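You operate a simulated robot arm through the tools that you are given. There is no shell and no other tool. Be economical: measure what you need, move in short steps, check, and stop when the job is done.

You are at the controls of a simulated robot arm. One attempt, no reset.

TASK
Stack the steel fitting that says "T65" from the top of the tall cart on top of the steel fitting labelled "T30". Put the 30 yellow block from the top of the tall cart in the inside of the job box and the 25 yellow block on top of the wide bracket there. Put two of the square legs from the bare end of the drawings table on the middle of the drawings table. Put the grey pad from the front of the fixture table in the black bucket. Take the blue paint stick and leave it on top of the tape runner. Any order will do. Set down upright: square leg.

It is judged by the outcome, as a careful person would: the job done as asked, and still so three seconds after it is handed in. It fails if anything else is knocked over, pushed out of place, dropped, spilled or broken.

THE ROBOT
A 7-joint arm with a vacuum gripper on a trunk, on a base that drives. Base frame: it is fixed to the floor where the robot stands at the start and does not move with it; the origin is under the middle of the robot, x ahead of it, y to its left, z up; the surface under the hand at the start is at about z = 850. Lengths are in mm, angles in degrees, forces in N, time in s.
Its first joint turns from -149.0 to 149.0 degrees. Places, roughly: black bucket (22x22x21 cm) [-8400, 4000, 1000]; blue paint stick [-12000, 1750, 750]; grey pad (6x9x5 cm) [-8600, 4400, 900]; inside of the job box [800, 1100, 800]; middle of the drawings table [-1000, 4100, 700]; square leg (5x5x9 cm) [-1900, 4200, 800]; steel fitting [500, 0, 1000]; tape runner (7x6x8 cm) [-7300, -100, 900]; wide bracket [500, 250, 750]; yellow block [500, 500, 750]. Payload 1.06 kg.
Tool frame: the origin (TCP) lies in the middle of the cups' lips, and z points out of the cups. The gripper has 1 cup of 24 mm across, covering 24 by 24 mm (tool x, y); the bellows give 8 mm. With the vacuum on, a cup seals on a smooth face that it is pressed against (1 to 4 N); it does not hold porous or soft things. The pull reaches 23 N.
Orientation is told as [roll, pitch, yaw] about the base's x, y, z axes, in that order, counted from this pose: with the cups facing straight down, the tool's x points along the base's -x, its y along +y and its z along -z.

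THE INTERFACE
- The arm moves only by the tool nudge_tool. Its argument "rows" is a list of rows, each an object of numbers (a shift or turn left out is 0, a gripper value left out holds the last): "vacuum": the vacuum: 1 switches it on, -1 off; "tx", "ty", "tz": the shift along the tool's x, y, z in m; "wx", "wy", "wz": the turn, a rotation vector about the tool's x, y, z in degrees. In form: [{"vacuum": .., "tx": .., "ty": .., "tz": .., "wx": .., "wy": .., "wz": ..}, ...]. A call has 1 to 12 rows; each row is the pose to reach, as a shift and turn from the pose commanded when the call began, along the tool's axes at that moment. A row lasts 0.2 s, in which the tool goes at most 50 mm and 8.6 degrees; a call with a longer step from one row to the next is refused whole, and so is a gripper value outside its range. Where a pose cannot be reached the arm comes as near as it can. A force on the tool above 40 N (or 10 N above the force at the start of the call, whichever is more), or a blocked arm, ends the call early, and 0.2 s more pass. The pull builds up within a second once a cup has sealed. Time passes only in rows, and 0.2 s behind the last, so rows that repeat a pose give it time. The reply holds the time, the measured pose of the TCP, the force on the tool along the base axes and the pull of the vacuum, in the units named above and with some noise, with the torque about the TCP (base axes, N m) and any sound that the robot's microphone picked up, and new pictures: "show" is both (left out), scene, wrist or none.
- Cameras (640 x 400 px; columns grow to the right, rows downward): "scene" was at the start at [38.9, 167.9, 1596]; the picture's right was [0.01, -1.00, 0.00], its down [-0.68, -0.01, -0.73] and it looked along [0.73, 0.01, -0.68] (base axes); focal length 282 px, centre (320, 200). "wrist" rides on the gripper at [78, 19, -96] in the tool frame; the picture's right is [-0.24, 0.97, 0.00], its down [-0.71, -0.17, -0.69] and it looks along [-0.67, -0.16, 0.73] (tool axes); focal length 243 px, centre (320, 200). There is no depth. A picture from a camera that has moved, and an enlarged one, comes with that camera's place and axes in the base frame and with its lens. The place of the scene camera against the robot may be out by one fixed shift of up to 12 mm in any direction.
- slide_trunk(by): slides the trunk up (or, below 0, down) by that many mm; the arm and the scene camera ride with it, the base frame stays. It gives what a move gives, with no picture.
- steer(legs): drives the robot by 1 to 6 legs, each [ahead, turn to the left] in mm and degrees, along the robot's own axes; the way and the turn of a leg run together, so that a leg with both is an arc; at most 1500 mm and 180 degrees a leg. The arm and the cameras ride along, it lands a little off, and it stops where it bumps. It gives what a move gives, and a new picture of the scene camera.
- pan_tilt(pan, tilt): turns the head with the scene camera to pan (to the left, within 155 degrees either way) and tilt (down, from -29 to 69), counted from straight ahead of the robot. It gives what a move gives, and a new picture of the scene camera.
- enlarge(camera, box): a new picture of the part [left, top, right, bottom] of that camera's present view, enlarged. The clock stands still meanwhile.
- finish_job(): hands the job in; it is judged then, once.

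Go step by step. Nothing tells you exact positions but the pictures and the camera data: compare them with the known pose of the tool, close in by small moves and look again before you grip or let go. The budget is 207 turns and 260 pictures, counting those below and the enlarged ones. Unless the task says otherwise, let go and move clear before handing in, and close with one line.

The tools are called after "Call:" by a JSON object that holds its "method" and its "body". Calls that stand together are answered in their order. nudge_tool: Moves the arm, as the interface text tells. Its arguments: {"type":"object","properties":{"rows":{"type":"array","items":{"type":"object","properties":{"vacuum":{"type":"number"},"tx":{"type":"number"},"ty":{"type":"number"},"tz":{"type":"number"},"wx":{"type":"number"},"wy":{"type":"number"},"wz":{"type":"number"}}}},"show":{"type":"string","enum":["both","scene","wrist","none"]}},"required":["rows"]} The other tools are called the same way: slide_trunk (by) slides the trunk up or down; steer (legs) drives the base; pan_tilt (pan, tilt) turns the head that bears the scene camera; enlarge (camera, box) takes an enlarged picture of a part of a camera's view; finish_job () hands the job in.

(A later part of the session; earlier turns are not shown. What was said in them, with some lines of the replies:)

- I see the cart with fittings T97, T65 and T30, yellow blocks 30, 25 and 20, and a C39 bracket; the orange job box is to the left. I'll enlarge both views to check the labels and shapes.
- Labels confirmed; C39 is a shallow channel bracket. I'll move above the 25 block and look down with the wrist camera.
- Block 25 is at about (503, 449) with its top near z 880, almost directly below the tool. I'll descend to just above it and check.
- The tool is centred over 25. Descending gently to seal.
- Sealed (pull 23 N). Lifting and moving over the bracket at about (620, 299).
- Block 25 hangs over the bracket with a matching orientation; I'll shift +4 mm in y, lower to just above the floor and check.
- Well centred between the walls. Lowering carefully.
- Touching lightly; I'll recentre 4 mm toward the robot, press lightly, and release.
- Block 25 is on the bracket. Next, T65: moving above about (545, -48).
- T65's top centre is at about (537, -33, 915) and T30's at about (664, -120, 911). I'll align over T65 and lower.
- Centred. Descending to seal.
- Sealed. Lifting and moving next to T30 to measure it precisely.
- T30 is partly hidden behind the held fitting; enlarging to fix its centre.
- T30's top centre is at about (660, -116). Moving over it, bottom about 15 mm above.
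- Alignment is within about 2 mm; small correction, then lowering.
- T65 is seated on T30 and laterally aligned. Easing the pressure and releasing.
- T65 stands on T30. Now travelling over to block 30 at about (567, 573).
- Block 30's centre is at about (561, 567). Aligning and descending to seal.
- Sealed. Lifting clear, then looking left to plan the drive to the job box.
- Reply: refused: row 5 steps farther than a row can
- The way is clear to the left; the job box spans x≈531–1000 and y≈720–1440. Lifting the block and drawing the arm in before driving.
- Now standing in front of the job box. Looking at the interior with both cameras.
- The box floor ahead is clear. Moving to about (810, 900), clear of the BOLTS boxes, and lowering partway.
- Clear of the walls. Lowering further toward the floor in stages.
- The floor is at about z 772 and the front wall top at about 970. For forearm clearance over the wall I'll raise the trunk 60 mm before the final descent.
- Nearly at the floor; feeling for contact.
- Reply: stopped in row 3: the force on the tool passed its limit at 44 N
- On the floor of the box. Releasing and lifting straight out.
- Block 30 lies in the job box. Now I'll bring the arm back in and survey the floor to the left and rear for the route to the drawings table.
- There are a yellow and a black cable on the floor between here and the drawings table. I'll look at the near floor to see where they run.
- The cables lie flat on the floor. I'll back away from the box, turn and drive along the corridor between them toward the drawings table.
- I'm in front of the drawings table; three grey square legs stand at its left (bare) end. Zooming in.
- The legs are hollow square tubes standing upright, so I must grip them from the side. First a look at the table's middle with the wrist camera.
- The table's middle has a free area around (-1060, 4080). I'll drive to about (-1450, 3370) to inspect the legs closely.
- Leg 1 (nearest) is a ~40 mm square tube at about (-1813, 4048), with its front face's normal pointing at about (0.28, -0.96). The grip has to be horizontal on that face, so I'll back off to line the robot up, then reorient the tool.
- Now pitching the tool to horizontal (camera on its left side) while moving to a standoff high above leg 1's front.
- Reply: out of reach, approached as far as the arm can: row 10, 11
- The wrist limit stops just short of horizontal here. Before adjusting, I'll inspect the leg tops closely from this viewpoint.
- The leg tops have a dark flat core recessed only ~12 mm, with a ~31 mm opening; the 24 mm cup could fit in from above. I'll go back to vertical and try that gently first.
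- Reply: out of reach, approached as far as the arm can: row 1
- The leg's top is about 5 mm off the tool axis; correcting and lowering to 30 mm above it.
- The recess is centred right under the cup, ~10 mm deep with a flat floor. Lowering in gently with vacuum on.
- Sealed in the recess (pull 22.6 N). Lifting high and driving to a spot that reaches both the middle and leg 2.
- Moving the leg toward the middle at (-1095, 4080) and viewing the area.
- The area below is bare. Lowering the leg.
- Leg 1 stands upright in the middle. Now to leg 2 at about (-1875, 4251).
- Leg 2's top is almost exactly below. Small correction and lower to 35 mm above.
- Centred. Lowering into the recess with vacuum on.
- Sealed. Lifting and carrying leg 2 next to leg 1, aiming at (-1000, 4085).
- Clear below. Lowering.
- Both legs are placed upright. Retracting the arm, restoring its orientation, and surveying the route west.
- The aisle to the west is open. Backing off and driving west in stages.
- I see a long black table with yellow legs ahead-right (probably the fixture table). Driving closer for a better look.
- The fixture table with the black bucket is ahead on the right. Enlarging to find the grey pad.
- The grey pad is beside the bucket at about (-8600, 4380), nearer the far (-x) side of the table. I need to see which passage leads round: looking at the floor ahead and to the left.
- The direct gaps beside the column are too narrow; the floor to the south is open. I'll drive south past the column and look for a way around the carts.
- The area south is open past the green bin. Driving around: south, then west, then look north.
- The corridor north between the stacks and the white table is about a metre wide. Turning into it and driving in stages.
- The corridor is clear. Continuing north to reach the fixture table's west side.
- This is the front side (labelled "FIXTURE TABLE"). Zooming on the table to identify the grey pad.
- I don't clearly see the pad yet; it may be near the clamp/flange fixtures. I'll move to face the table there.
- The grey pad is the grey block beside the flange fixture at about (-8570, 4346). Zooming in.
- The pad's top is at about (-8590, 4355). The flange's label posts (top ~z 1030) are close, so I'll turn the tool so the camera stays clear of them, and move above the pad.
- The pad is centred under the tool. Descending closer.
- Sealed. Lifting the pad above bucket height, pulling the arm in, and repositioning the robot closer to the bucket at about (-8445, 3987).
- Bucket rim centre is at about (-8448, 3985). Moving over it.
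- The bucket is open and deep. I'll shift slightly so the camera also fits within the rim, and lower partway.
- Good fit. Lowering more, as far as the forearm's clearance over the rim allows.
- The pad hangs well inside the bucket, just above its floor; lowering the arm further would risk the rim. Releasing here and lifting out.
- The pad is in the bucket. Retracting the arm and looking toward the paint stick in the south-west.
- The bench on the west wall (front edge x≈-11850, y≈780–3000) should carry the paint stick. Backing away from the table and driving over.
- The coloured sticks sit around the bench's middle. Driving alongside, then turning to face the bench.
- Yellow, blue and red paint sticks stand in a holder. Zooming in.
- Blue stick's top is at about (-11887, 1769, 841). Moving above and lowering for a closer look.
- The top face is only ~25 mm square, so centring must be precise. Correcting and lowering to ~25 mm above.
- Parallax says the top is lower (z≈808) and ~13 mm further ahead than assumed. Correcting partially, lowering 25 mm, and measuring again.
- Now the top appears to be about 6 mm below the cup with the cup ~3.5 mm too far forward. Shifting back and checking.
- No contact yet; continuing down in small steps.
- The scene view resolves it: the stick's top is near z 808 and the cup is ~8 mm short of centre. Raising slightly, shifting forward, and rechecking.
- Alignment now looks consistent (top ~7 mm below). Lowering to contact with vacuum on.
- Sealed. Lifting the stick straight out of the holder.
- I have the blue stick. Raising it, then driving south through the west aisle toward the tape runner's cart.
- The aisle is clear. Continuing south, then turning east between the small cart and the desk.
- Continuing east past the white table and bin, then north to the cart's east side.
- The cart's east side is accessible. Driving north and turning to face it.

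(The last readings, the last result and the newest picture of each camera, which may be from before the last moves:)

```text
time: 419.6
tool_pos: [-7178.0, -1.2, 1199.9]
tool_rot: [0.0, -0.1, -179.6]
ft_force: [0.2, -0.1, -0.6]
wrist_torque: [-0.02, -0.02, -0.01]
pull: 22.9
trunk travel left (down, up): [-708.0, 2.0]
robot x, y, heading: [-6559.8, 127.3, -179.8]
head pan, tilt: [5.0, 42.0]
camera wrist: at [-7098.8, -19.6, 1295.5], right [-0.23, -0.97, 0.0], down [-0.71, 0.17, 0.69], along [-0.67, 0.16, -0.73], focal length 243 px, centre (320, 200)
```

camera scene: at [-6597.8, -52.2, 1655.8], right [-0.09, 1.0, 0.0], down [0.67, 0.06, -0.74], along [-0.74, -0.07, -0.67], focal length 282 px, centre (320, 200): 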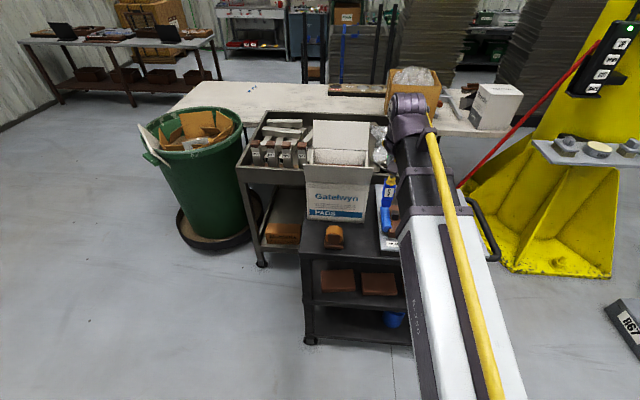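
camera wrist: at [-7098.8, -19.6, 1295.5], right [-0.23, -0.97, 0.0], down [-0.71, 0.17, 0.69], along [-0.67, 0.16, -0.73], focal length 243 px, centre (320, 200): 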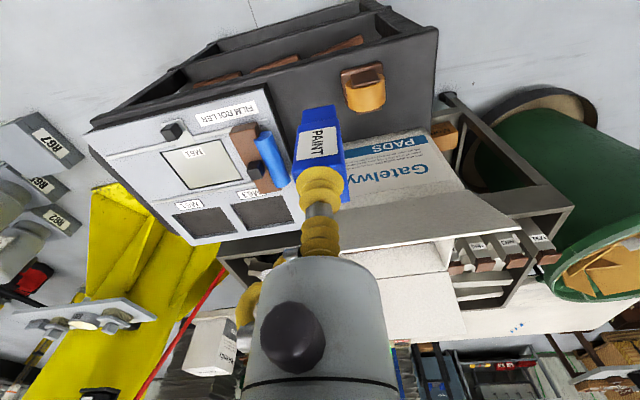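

The tape runner is the orange roll in the brown holder on the cart's near corner, about (-7245, -58). Moving closer to see the shape of its top.

Call:
{"method": "enlarge", "body": {"camera": "wrist", "box": [310, 40, 422, 110]}}

Call:
{"method": "pan_tilt", "body": {"pan": 10, "tilt": 50}}

Call:
{"method": "enlarge", "body": {"camera": "scene", "box": [310, 170, 406, 230]}}

```text
5.71 times, centred on (366, 75) of wrist
camera zoom: at [-7098.8, -19.6, 1295.5], right [-0.23, -0.97, 0.0], down [-0.71, 0.17, 0.69], along [-0.67, 0.16, -0.73], focal length 1386 px, centre (57, 914)
```

zoom: 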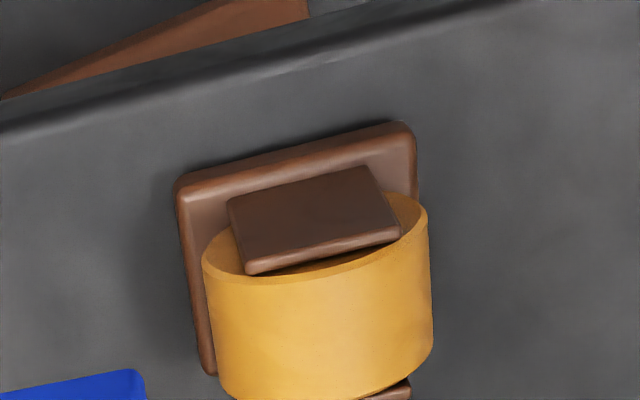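

```text
time: 420.3
tool_pos: [-7177.2, 0.2, 1198.3]
tool_rot: [0.0, -0.1, -179.6]
ft_force: [-0.2, 0.4, -0.4]
wrist_torque: [0.01, -0.03, -0.02]
pull: 22.9
trunk travel left (down, up): [-708.0, 2.0]
robot x, y, heading: [-6561.3, 129.3, -179.9]
head pan, tilt: [10.0, 50.0]
camera scene: at [-6590.3, -58.2, 1644.6], right [-0.18, 0.98, 0.0], down [0.75, 0.13, -0.64], along [-0.63, -0.11, -0.77], focal length 282 px, centre (320, 200)
```

scene: 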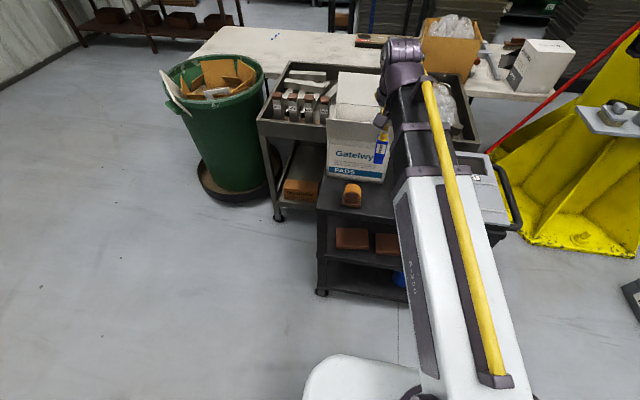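

```text
6.67 times, centred on (358, 200) of scene
camera zoom: at [-6590.3, -58.2, 1644.6], right [-0.18, 0.98, 0.0], down [0.75, 0.13, -0.64], along [-0.63, -0.11, -0.77], focal length 1879 px, centre (67, 200)
```

zoom: 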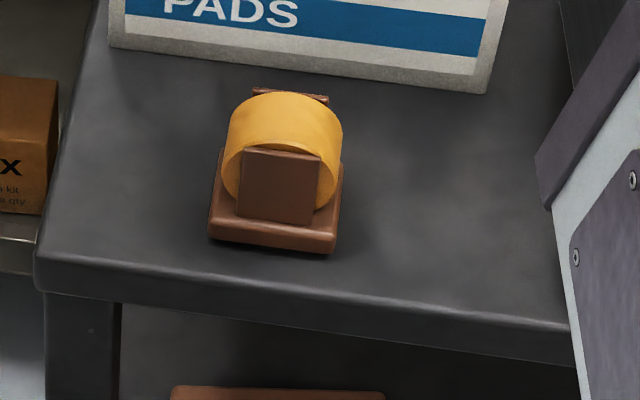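

The runner's roll is a horizontal cylinder (~60 mm) with a curved top: the stick must lie flat along it, not stand. I'll back off, lower the trunk, and turn the tool horizontal so the stick can be laid down.

Call:
{"method": "steer", "body": {"legs": [[-200, 0]]}}

Call:
{"method": "nudge_tool", "body": {"rows": [{"wz": 8.2}, {"wz": 16.4}, {"wz": 24.6}, {"wz": 32.8}, {"wz": 41}, {"wz": 49.2}, {"wz": 57.4}, {"wz": 65.6}, {"wz": 73.8}, {"wz": 82}, {"wz": 89.7}, {"wz": 89.7}], "show": "none"}}

Call:
{"method": "slide_trunk", "body": {"by": -300}}

```text
time: 421.9
tool_pos: [-6978.8, 1.2, 1200.3]
tool_rot: [0.1, -0.1, -179.8]
ft_force: [0.4, -0.7, -0.4]
wrist_torque: [-0.03, -0.05, -0.01]
pull: 22.8
trunk travel left (down, up): [-708.0, 2.0]
robot x, y, heading: [-6362.4, 131.1, 180.0]
head pan, tilt: [10.0, 50.0]
camera scene: at [-6392.5, -57.8, 1644.5], right [-0.17, 0.98, 0.0], down [0.75, 0.13, -0.64], along [-0.63, -0.11, -0.77], focal length 282 px, centre (320, 200)
```

scene: 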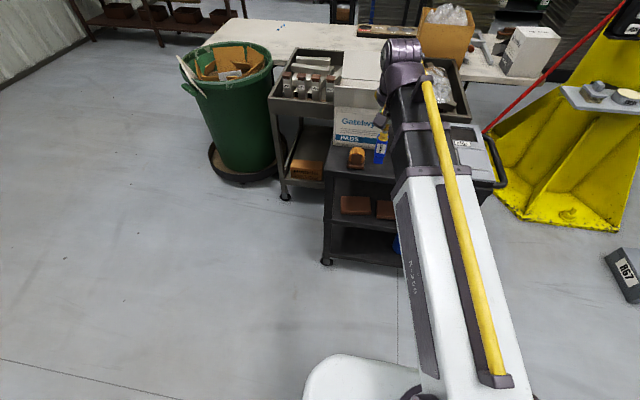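

```text
time: 424.5
tool_pos: [-6979.1, 1.6, 1199.3]
tool_rot: [0.0, 0.2, 90.4]
ft_force: [-0.3, 0.0, -0.8]
wrist_torque: [-0.01, 0.03, 0.0]
pull: 22.5
trunk travel left (down, up): [-708.0, 2.0]
robot x, y, heading: [-6360.9, 127.3, 180.2]
head pan, tilt: [10.0, 50.0]
```

```text
time: 427.5
tool_pos: [-6978.4, 0.6, 900.1]
tool_rot: [0.1, 0.1, 90.5]
ft_force: [0.3, -0.6, -1.0]
wrist_torque: [0.03, 0.01, 0.01]
pull: 22.8
trunk travel left (down, up): [-408.0, 302.0]
robot x, y, heading: [-6362.6, 130.4, 180.0]
head pan, tilt: [10.0, 50.0]
```

Call:
{"method": "nudge_tool", "body": {"rows": [{"wx": -8.2, "tz": -0.015}, {"wx": -16.4, "tz": -0.03}, {"wx": -24.6, "tz": -0.045}, {"wx": -32.8, "tz": -0.06}, {"wx": -41, "tz": -0.075}, {"wx": -49.2, "tz": -0.09}, {"wx": -57.4, "tz": -0.105}, {"wx": -65.6, "tz": -0.12}, {"wx": -73.8, "tz": -0.13}, {"wx": -82, "tz": -0.14}, {"wx": -89.8, "tz": -0.15}, {"wx": -89.8, "tz": -0.15}]}}

```text
time: 430.1
tool_pos: [-7043.0, -21.7, 1072.4]
tool_rot: [90.0, 0.1, 90.6]
ft_force: [0.7, 0.7, -1.9]
wrist_torque: [-0.02, 0.0, -0.02]
pull: 23.1
out of reach, approached as far as the arm can: row 6, 7, 8, 9, 10, 11, 12
trunk travel left (down, up): [-408.0, 302.0]
robot x, y, heading: [-6363.7, 130.5, 180.2]
head pan, tilt: [10.0, 50.0]
camera scene: at [-6392.9, -57.9, 1344.5], right [-0.17, 0.98, 0.0], down [0.75, 0.13, -0.64], along [-0.63, -0.11, -0.77], focal length 282 px, centre (320, 200)
camera wrist: at [-6946.7, -99.4, 1092.7], right [0.0, 0.24, 0.97], down [0.68, 0.71, -0.17], along [-0.73, 0.66, -0.16], focal length 243 px, centre (320, 200)
```

scene: 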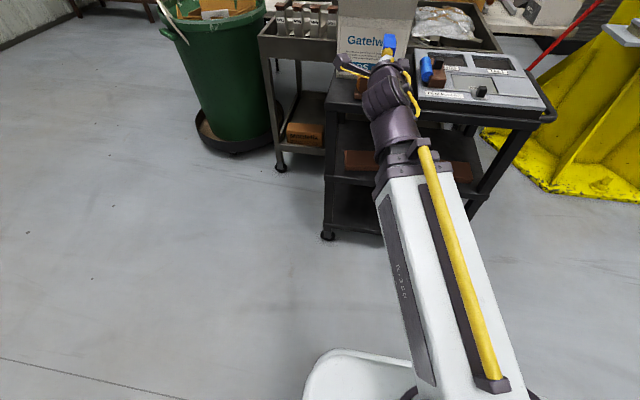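
wrist: 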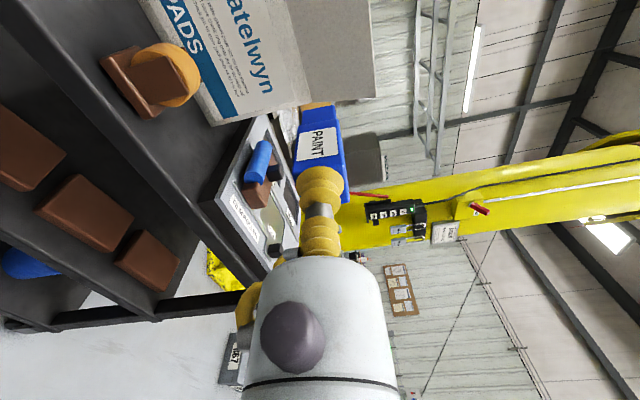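

The tool is horizontal now. The roll's top is at z≈940, centred near (-7253, -57). Moving the stick in above it at z≈1010.

Call:
{"method": "nudge_tool", "body": {"rows": [{"tz": 0.035, "tx": 0.012, "ty": -0.008}, {"tz": 0.07, "tx": 0.024, "ty": -0.016}, {"tz": 0.105, "tx": 0.036, "ty": -0.024}, {"tz": 0.14, "tx": 0.048, "ty": -0.032}, {"tz": 0.172, "tx": 0.0576, "ty": -0.04}, {"tz": 0.172, "tx": 0.0576, "ty": -0.04}]}}

```text
time: 431.5
tool_pos: [-7211.9, -79.9, 1033.2]
tool_rot: [89.9, 0.1, 90.4]
ft_force: [0.3, 0.3, -0.3]
wrist_torque: [0.0, -0.05, 0.0]
pull: 23.0
trunk travel left (down, up): [-408.0, 302.0]
robot x, y, heading: [-6360.5, 128.7, 180.0]
head pan, tilt: [10.0, 50.0]
camera scene: at [-6393.0, -57.9, 1344.5], right [-0.17, 0.98, 0.0], down [0.75, 0.13, -0.64], along [-0.63, -0.11, -0.77], focal length 282 px, centre (320, 200)
camera wrist: at [-7116.4, -157.9, 1052.1], right [0.0, 0.24, 0.97], down [0.68, 0.71, -0.17], along [-0.73, 0.66, -0.16], focal length 243 px, centre (320, 200)
```

scene: 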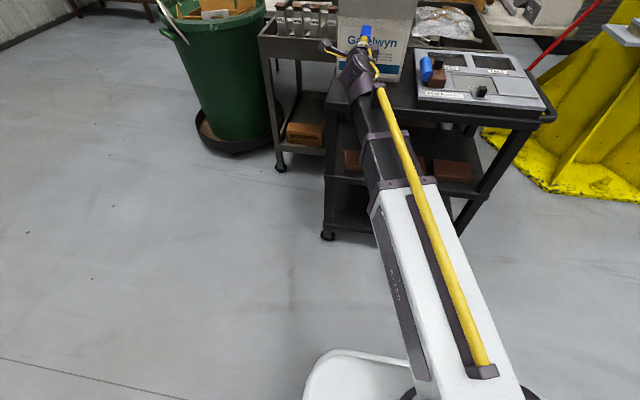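
wrist: 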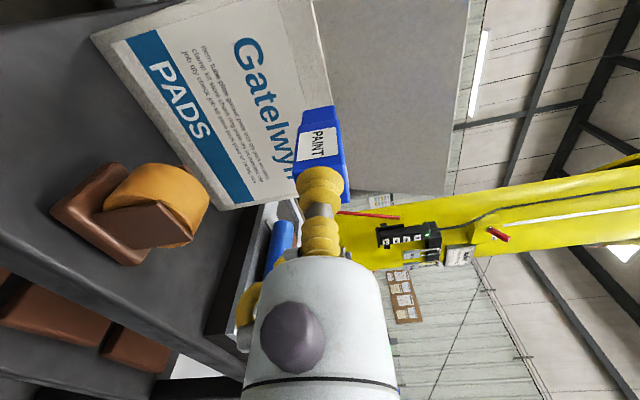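

Adjusting to y≈-57, x≈-7203 and lowering to 20 mm above the roll.

Call:
{"method": "nudge_tool", "body": {"rows": [{"tx": -0.023, "tz": -0.009}, {"tx": -0.023, "tz": -0.009, "ty": -0.03}, {"tx": -0.023, "tz": -0.009, "ty": -0.055}, {"tx": -0.023, "tz": -0.009, "ty": -0.055}]}}

Call:
{"method": "enlarge", "body": {"camera": "wrist", "box": [180, 80, 372, 200]}}

Call:
{"method": "enlarge", "body": {"camera": "scene", "box": [310, 10, 438, 90]}}

```text
time: 432.5
tool_pos: [-7203.5, -55.3, 978.2]
tool_rot: [90.0, 0.1, 90.5]
ft_force: [0.2, 0.4, -0.2]
wrist_torque: [0.01, 0.03, 0.0]
pull: 22.8
trunk travel left (down, up): [-408.0, 302.0]
robot x, y, heading: [-6365.3, 129.3, 179.9]
head pan, tilt: [10.0, 50.0]
camera scene: at [-6393.0, -57.9, 1344.5], right [-0.17, 0.98, 0.0], down [0.75, 0.13, -0.64], along [-0.63, -0.11, -0.77], focal length 282 px, centre (320, 200)
camera wrist: at [-7108.4, -133.8, 998.0], right [0.0, 0.24, 0.97], down [0.68, 0.71, -0.17], along [-0.73, 0.66, -0.16], focal length 243 px, centre (320, 200)
```

scene: 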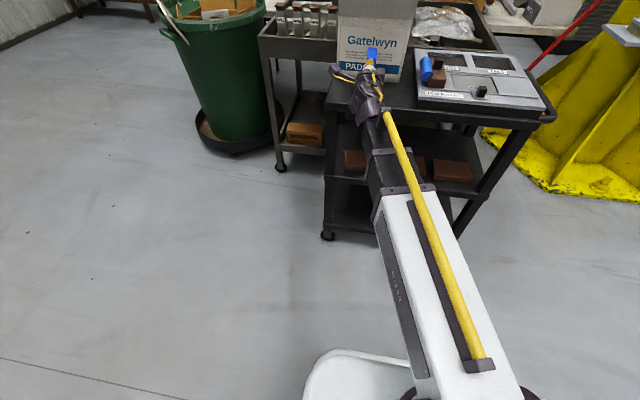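
wrist: 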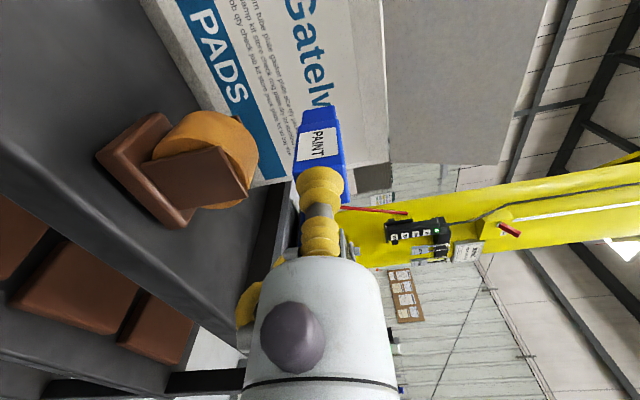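

```text
3.33 times, centred on (276, 140) of wrist
camera zoom: at [-7108.4, -133.8, 998.0], right [0.0, 0.24, 0.97], down [0.68, 0.71, -0.17], along [-0.73, 0.66, -0.16], focal length 809 px, centre (467, 400)
```

zoom: 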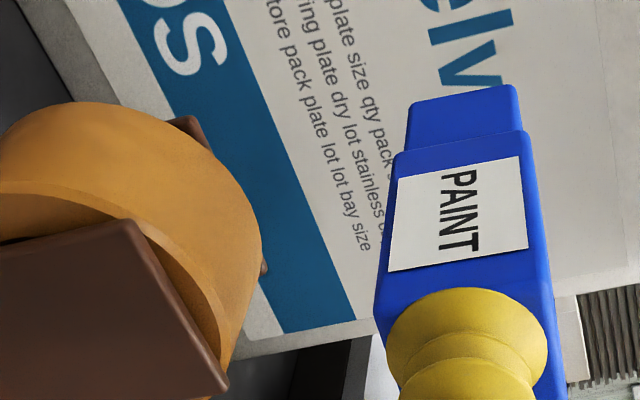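

```text
5.00 times, centred on (374, 50) of scene
camera zoom: at [-6393.0, -57.9, 1344.5], right [-0.17, 0.98, 0.0], down [0.75, 0.13, -0.64], along [-0.63, -0.11, -0.77], focal length 1410 px, centre (50, 950)
```

zoom: 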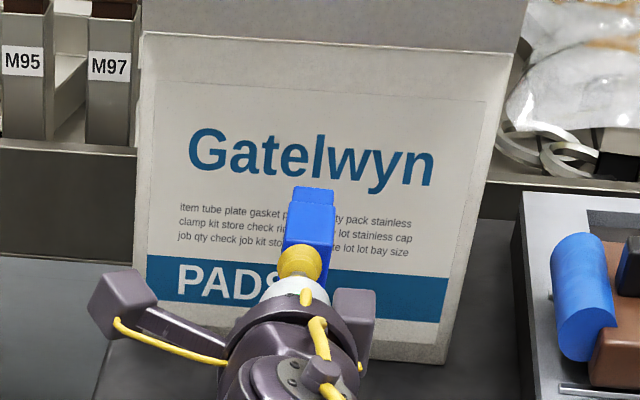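

The stick is ~72 mm long with a narrower tip. I'll move 18 mm further forward so its thick body rests on the roll, and lower to just above.

Call:
{"method": "nudge_tool", "body": {"rows": [{"tz": 0.009}, {"tz": 0.018, "tx": 0.0005}, {"tz": 0.018, "tx": 0.0005, "ty": -0.01}, {"tz": 0.018, "tx": 0.0005, "ty": -0.01}], "show": "none"}}

Call:
{"method": "enlarge", "body": {"camera": "wrist", "box": [160, 80, 384, 220]}}

Call:
{"method": "nudge_tool", "body": {"rows": [{"tz": 0.0}], "show": "none"}}

Call:
{"method": "nudge_tool", "body": {"rows": [{"tz": 0.0}], "show": "none"}}

```text
time: 433.5
tool_pos: [-7223.2, -58.8, 969.6]
tool_rot: [89.9, 0.1, 90.5]
ft_force: [-0.3, 0.5, 0.1]
wrist_torque: [0.01, -0.04, -0.01]
pull: 22.9
trunk travel left (down, up): [-408.0, 302.0]
robot x, y, heading: [-6359.5, 130.6, 180.0]
head pan, tilt: [10.0, 50.0]
```

```text
2.86 times, centred on (272, 150) of wrist
camera zoom: at [-7127.1, -135.4, 988.9], right [0.0, 0.24, 0.97], down [0.68, 0.71, -0.17], along [-0.73, 0.66, -0.16], focal length 693 px, centre (457, 343)
```

zoom: 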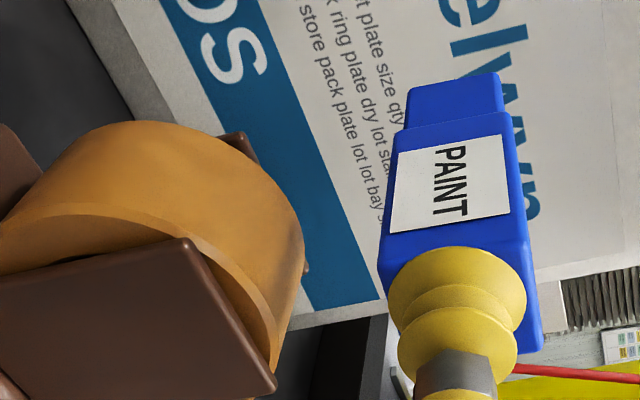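

```text
time: 433.9
tool_pos: [-7223.8, -58.2, 969.5]
tool_rot: [89.9, 0.1, 90.5]
ft_force: [0.6, -0.2, -0.7]
wrist_torque: [-0.02, -0.04, -0.02]
pull: 23.1
trunk travel left (down, up): [-408.0, 302.0]
robot x, y, heading: [-6365.8, 128.5, 180.0]
head pan, tilt: [10.0, 50.0]
```

```text
time: 434.3
tool_pos: [-7222.9, -57.4, 969.1]
tool_rot: [89.9, 0.1, 90.5]
ft_force: [-0.1, 0.6, -1.0]
wrist_torque: [-0.02, -0.01, 0.02]
pull: 23.0
trunk travel left (down, up): [-408.0, 302.0]
robot x, y, heading: [-6362.1, 124.6, 179.9]
head pan, tilt: [10.0, 50.0]
```

Roll: axis y≈-57, top z≈931, x from -7233 to -7272. The stick is aligned; lowering close, then feeling for contact.

Call:
{"method": "nudge_tool", "body": {"rows": [{"tx": -0.001, "ty": -0.008}, {"tx": -0.001, "ty": -0.016}, {"tx": -0.001, "ty": -0.018}, {"tx": -0.001, "ty": -0.018}], "show": "none"}}

Call:
{"method": "enlarge", "body": {"camera": "wrist", "box": [160, 80, 384, 220]}}

```text
time: 435.3
tool_pos: [-7222.0, -56.6, 949.4]
tool_rot: [90.0, 0.1, 90.5]
ft_force: [0.7, 1.0, 0.3]
wrist_torque: [0.0, -0.03, 0.0]
pull: 22.4
trunk travel left (down, up): [-408.0, 302.0]
robot x, y, heading: [-6362.1, 128.0, 179.9]
head pan, tilt: [10.0, 50.0]
```

```text
2.86 times, centred on (272, 150) of wrist
camera zoom: at [-7126.4, -134.8, 970.0], right [0.0, 0.24, 0.97], down [0.68, 0.71, -0.17], along [-0.73, 0.66, -0.16], focal length 693 px, centre (457, 343)
```

zoom: 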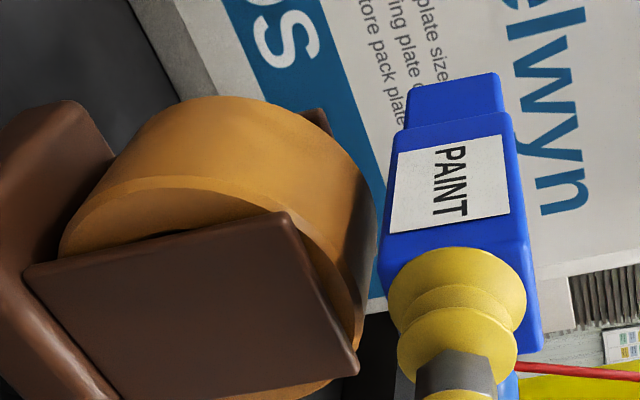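

Call:
{"method": "nudge_tool", "body": {"rows": [{"ty": -0.002}, {"ty": -0.003}, {"ty": -0.003}], "show": "none"}}

Call:
{"method": "nudge_tool", "body": {"rows": [{"ty": -0.001}, {"ty": -0.002}, {"ty": -0.002}], "show": "none"}}

Call:
{"method": "enlarge", "body": {"camera": "wrist", "box": [160, 80, 384, 220]}}

```text
time: 436.1
tool_pos: [-7221.3, -57.1, 946.8]
tool_rot: [89.9, 0.1, 90.4]
ft_force: [-0.4, 0.4, -0.8]
wrist_torque: [0.02, -0.02, -0.01]
pull: 22.9
trunk travel left (down, up): [-408.0, 302.0]
robot x, y, heading: [-6365.2, 128.4, 179.8]
head pan, tilt: [10.0, 50.0]
```

```text
time: 436.9
tool_pos: [-7221.5, -57.2, 945.4]
tool_rot: [90.0, 0.1, 90.5]
ft_force: [-0.9, 0.1, -0.8]
wrist_torque: [0.01, -0.02, 0.02]
pull: 23.2
trunk travel left (down, up): [-408.0, 302.0]
robot x, y, heading: [-6364.2, 126.4, 179.9]
head pan, tilt: [10.0, 50.0]
```

```text
2.86 times, centred on (272, 150) of wrist
camera zoom: at [-7125.5, -134.0, 965.1], right [0.0, 0.24, 0.97], down [0.68, 0.71, -0.17], along [-0.73, 0.66, -0.16], focal length 693 px, centre (457, 343)
```

zoom: 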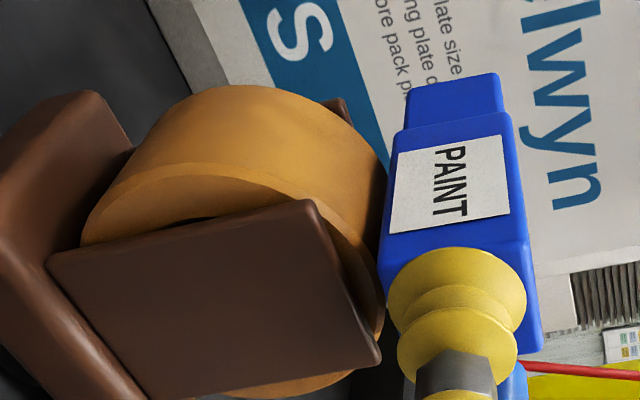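

Call:
{"method": "nudge_tool", "body": {"rows": [{"ty": -0.001}, {"ty": -0.002}, {"ty": -0.002}], "show": "none"}}

Call:
{"method": "nudge_tool", "body": {"rows": [{"ty": -0.001}, {"ty": -0.002}, {"ty": -0.002}], "show": "none"}}

Call:
{"method": "enlarge", "body": {"camera": "wrist", "box": [160, 80, 384, 220]}}

```text
time: 437.7
tool_pos: [-7220.7, -57.1, 943.3]
tool_rot: [89.9, 0.0, 90.5]
ft_force: [-0.6, -0.9, -1.0]
wrist_torque: [0.02, -0.02, -0.01]
pull: 22.3
trunk travel left (down, up): [-408.0, 302.0]
robot x, y, heading: [-6363.6, 126.9, 179.9]
head pan, tilt: [10.0, 50.0]
```

```text
time: 438.5
tool_pos: [-7221.3, -56.4, 941.6]
tool_rot: [90.0, 0.1, 90.5]
ft_force: [0.3, -0.2, 0.5]
wrist_torque: [-0.01, 0.0, 0.05]
pull: 23.4
trunk travel left (down, up): [-408.0, 302.0]
robot x, y, heading: [-6361.7, 128.1, 180.1]
head pan, tilt: [10.0, 50.0]
```

```text
2.86 times, centred on (272, 150) of wrist
camera zoom: at [-7125.9, -134.5, 961.2], right [0.0, 0.24, 0.97], down [0.68, 0.71, -0.17], along [-0.73, 0.66, -0.16], focal length 693 px, centre (457, 343)
```

zoom: 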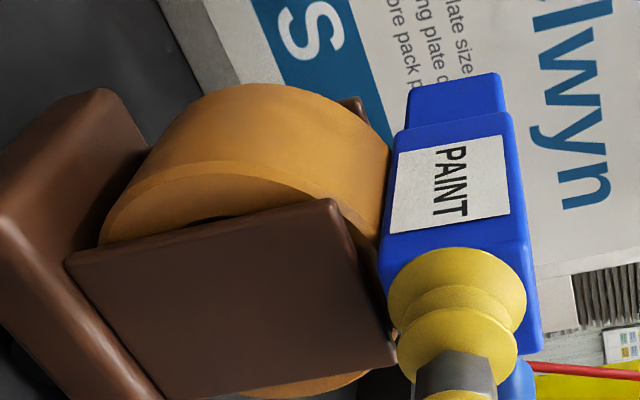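

Call:
{"method": "nudge_tool", "body": {"rows": [{"ty": -0.001}, {"ty": -0.0015}, {"ty": -0.0015}], "show": "none"}}

Call:
{"method": "nudge_tool", "body": {"rows": [{"ty": 0.0}], "show": "none"}}

Call:
{"method": "nudge_tool", "body": {"rows": [{"ty": 0.0}], "show": "none"}}

Call:
{"method": "enlarge", "body": {"camera": "wrist", "box": [160, 80, 384, 220]}}

```text
time: 439.3
tool_pos: [-7222.6, -55.7, 941.7]
tool_rot: [90.0, 0.0, 90.5]
ft_force: [-0.2, 2.2, 6.3]
wrist_torque: [0.15, 0.01, -0.04]
pull: 23.0
trunk travel left (down, up): [-408.0, 302.0]
robot x, y, heading: [-6362.8, 125.1, 179.9]
head pan, tilt: [10.0, 50.0]
```

```text
time: 439.7
tool_pos: [-7221.5, -56.8, 940.4]
tool_rot: [89.9, 0.1, 90.5]
ft_force: [0.9, 1.0, 7.8]
wrist_torque: [0.14, 0.0, 0.04]
pull: 23.2
trunk travel left (down, up): [-408.0, 302.0]
robot x, y, heading: [-6364.4, 131.9, 180.0]
head pan, tilt: [10.0, 50.0]
```

```text
time: 440.1
tool_pos: [-7221.5, -57.9, 940.5]
tool_rot: [89.9, 0.2, 90.4]
ft_force: [0.1, 1.1, 6.7]
wrist_torque: [0.08, 0.03, 0.04]
pull: 23.0
trunk travel left (down, up): [-408.0, 302.0]
robot x, y, heading: [-6363.0, 129.2, 180.1]
head pan, tilt: [10.0, 50.0]
```

```text
2.86 times, centred on (272, 150) of wrist
camera zoom: at [-7125.7, -135.1, 960.3], right [0.0, 0.24, 0.97], down [0.68, 0.71, -0.17], along [-0.73, 0.66, -0.16], focal length 693 px, centre (457, 343)
```

zoom: 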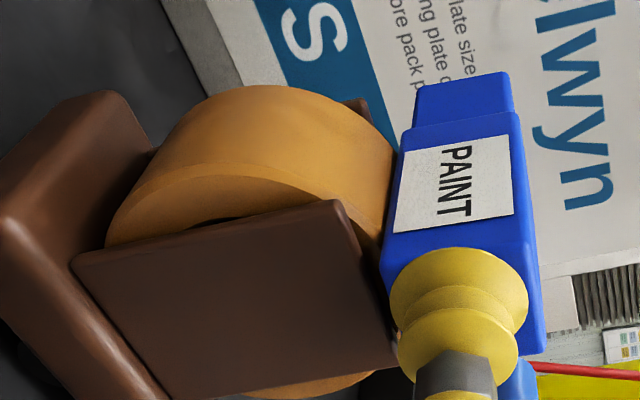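

Contact confirmed (≈7 N) with the stick centred over the roll and its front plate. Easing slightly, releasing the vacuum, and backing straight out.

Call:
{"method": "nudge_tool", "body": {"rows": [{"ty": 0.001}, {"ty": 0.001, "vacuum": -1}, {"ty": 0.001}, {"ty": 0.001}, {"ty": 0.001}, {"ty": 0.001}, {"ty": 0.001, "tz": -0.003}, {"ty": 0.001, "tz": -0.008}, {"ty": 0.001, "tz": -0.02}, {"ty": 0.001, "tz": -0.045}, {"ty": 0.001, "tz": -0.08}]}}

Call:
{"method": "enlarge", "body": {"camera": "wrist", "box": [200, 60, 392, 180]}}

```text
time: 442.5
tool_pos: [-7141.0, -55.0, 942.6]
tool_rot: [90.0, 0.2, 90.5]
ft_force: [-0.2, 0.4, 0.0]
wrist_torque: [-0.03, 0.0, 0.01]
pull: 0.1
trunk travel left (down, up): [-408.0, 302.0]
robot x, y, heading: [-6361.8, 127.3, 179.9]
head pan, tilt: [10.0, 50.0]
camera scene: at [-6393.2, -57.8, 1344.5], right [-0.17, 0.98, 0.0], down [0.75, 0.13, -0.64], along [-0.63, -0.11, -0.77], focal length 282 px, centre (320, 200)
camera wrist: at [-7045.1, -132.4, 962.5], right [0.0, 0.24, 0.97], down [0.68, 0.71, -0.17], along [-0.73, 0.66, -0.16], focal length 243 px, centre (320, 200)
```

scene: 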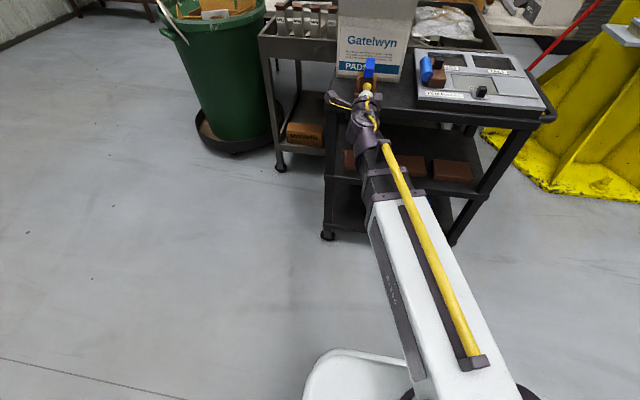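
wrist: 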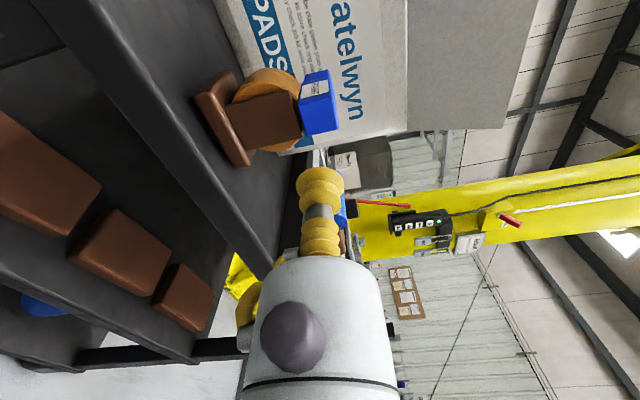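

```text
3.33 times, centred on (296, 120) of wrist
camera zoom: at [-7045.1, -132.4, 962.5], right [0.0, 0.24, 0.97], down [0.68, 0.71, -0.17], along [-0.73, 0.66, -0.16], focal length 809 px, centre (400, 467)
```

zoom: 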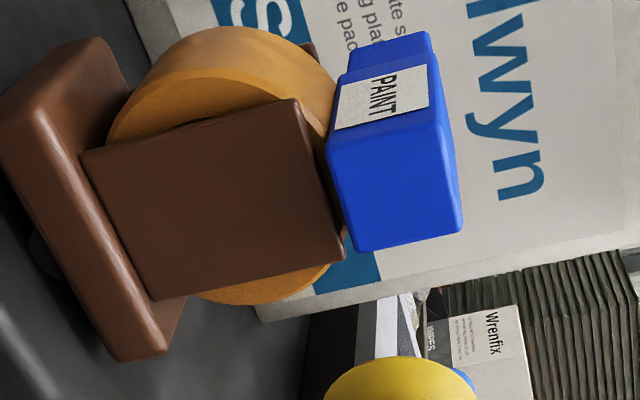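

The stick rests lying on the runner. Withdrawing further and confirming it stays put.

Call:
{"method": "nudge_tool", "body": {"rows": [{"tz": -0.04}, {"tz": -0.08}, {"tz": -0.1, "ty": 0.03}, {"tz": -0.1, "ty": 0.07}, {"tz": -0.1, "ty": 0.11, "tx": -0.04}, {"tz": -0.1, "ty": 0.15, "tx": -0.08}, {"tz": -0.1, "ty": 0.15, "tx": -0.12}, {"tz": -0.1, "ty": 0.15, "tx": -0.16}, {"tz": -0.1, "ty": 0.15, "tx": -0.16}], "show": "none"}}

Call:
{"method": "pan_tilt", "body": {"pan": 10, "tilt": 35}}

Call:
{"method": "enlarge", "body": {"camera": "scene", "box": [290, 90, 418, 170]}}

```text
refused: row 5 steps farther than a row can; nothing moved
```

```text
time: 443.2
tool_pos: [-7140.6, -53.8, 942.5]
tool_rot: [89.8, 0.1, 90.5]
ft_force: [-0.5, 0.1, 0.1]
wrist_torque: [0.02, 0.02, 0.0]
pull: 0.0
trunk travel left (down, up): [-408.0, 302.0]
robot x, y, heading: [-6365.9, 127.7, 179.9]
head pan, tilt: [10.0, 35.0]
camera scene: at [-6403.8, -59.8, 1366.2], right [-0.17, 0.98, 0.0], down [0.57, 0.1, -0.82], along [-0.81, -0.14, -0.57], focal length 282 px, centre (320, 200)
```

scene: 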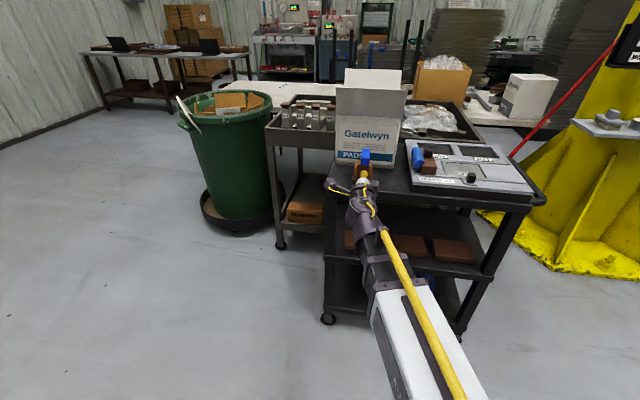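

```text
5.00 times, centred on (354, 130) of scene
camera zoom: at [-6403.8, -59.8, 1366.2], right [-0.17, 0.98, 0.0], down [0.57, 0.1, -0.82], along [-0.81, -0.14, -0.57], focal length 1410 px, centre (150, 550)
```

zoom: 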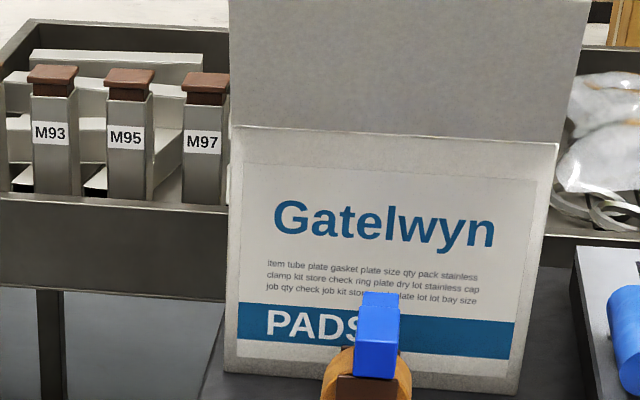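

The stick lies steadily on top of the runner. Withdrawing the arm with smaller steps.

Call:
{"method": "nudge_tool", "body": {"rows": [{"tz": -0.04}, {"tz": -0.08}, {"tz": -0.1, "ty": 0.03}, {"tz": -0.1, "ty": 0.07}, {"tz": -0.1, "ty": 0.11}, {"tz": -0.1, "ty": 0.14, "tx": -0.03}, {"tz": -0.1, "ty": 0.14, "tx": -0.075}, {"tz": -0.1, "ty": 0.14, "tx": -0.12}, {"tz": -0.1, "ty": 0.14, "tx": -0.16}, {"tz": -0.1, "ty": 0.14, "tx": -0.16}], "show": "none"}}

Call:
{"method": "enlarge", "body": {"camera": "scene", "box": [326, 130, 406, 200]}}

Call:
{"method": "enlarge", "body": {"camera": "wrist", "box": [0, 0, 640, 400]}}

```text
time: 445.4
tool_pos: [-7060.9, 103.8, 1087.6]
tool_rot: [89.9, 0.1, 90.5]
ft_force: [0.0, 0.6, 0.0]
wrist_torque: [-0.03, 0.01, 0.0]
pull: 0.0
out of reach, approached as far as the arm can: row 3, 4, 7, 8, 9, 10
trunk travel left (down, up): [-408.0, 302.0]
robot x, y, heading: [-6362.1, 126.0, 180.0]
head pan, tilt: [10.0, 35.0]
```

```text
5.71 times, centred on (366, 165) of scene
camera zoom: at [-6403.8, -59.6, 1366.3], right [-0.17, 0.98, 0.0], down [0.56, 0.1, -0.82], along [-0.81, -0.14, -0.57], focal length 1611 px, centre (57, 400)
```

zoom: 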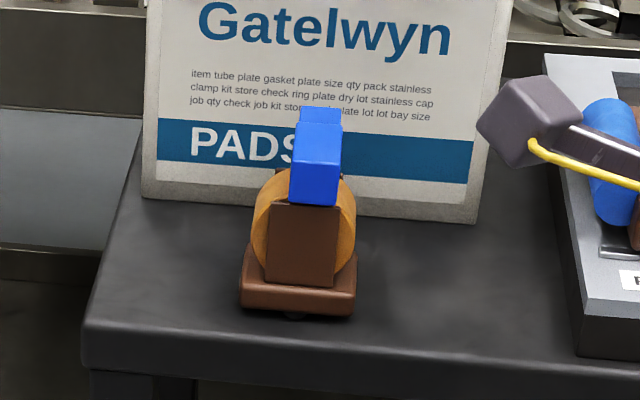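

```text
1.00 times, centred on (320, 200) of wrist (not enlarged: the box is as wide or as high as the picture)
camera zoom: at [-6965.3, 26.0, 1107.4], right [0.0, 0.24, 0.97], down [0.68, 0.71, -0.17], along [-0.73, 0.66, -0.16], focal length 243 px, centre (320, 200)
```

zoom: 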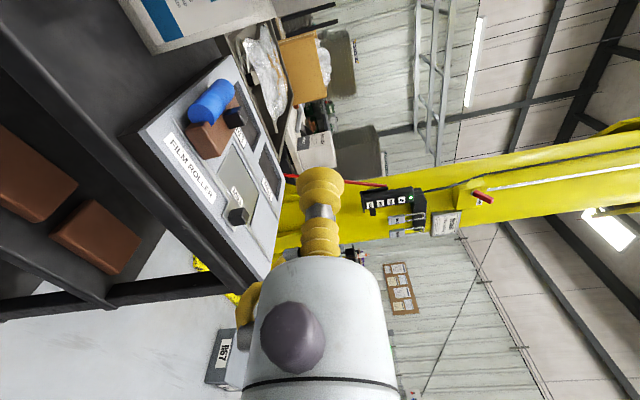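

The stick stays level on the runner, the arm is clear, and every other item was seen in place when I left it. Handing in.

Call:
{"method": "finish_job", "body": {}}

```text
The job is handed in.
```

All six placements are done and handed in. T65 is stacked on T30, block 30 is in the job box, and block 25 is on the C39 bracket. Two square legs stand upright mid-table, the grey pad is in the black bucket (released about 6 cm above its floor), and the blue paint stick lies on the tape runner.
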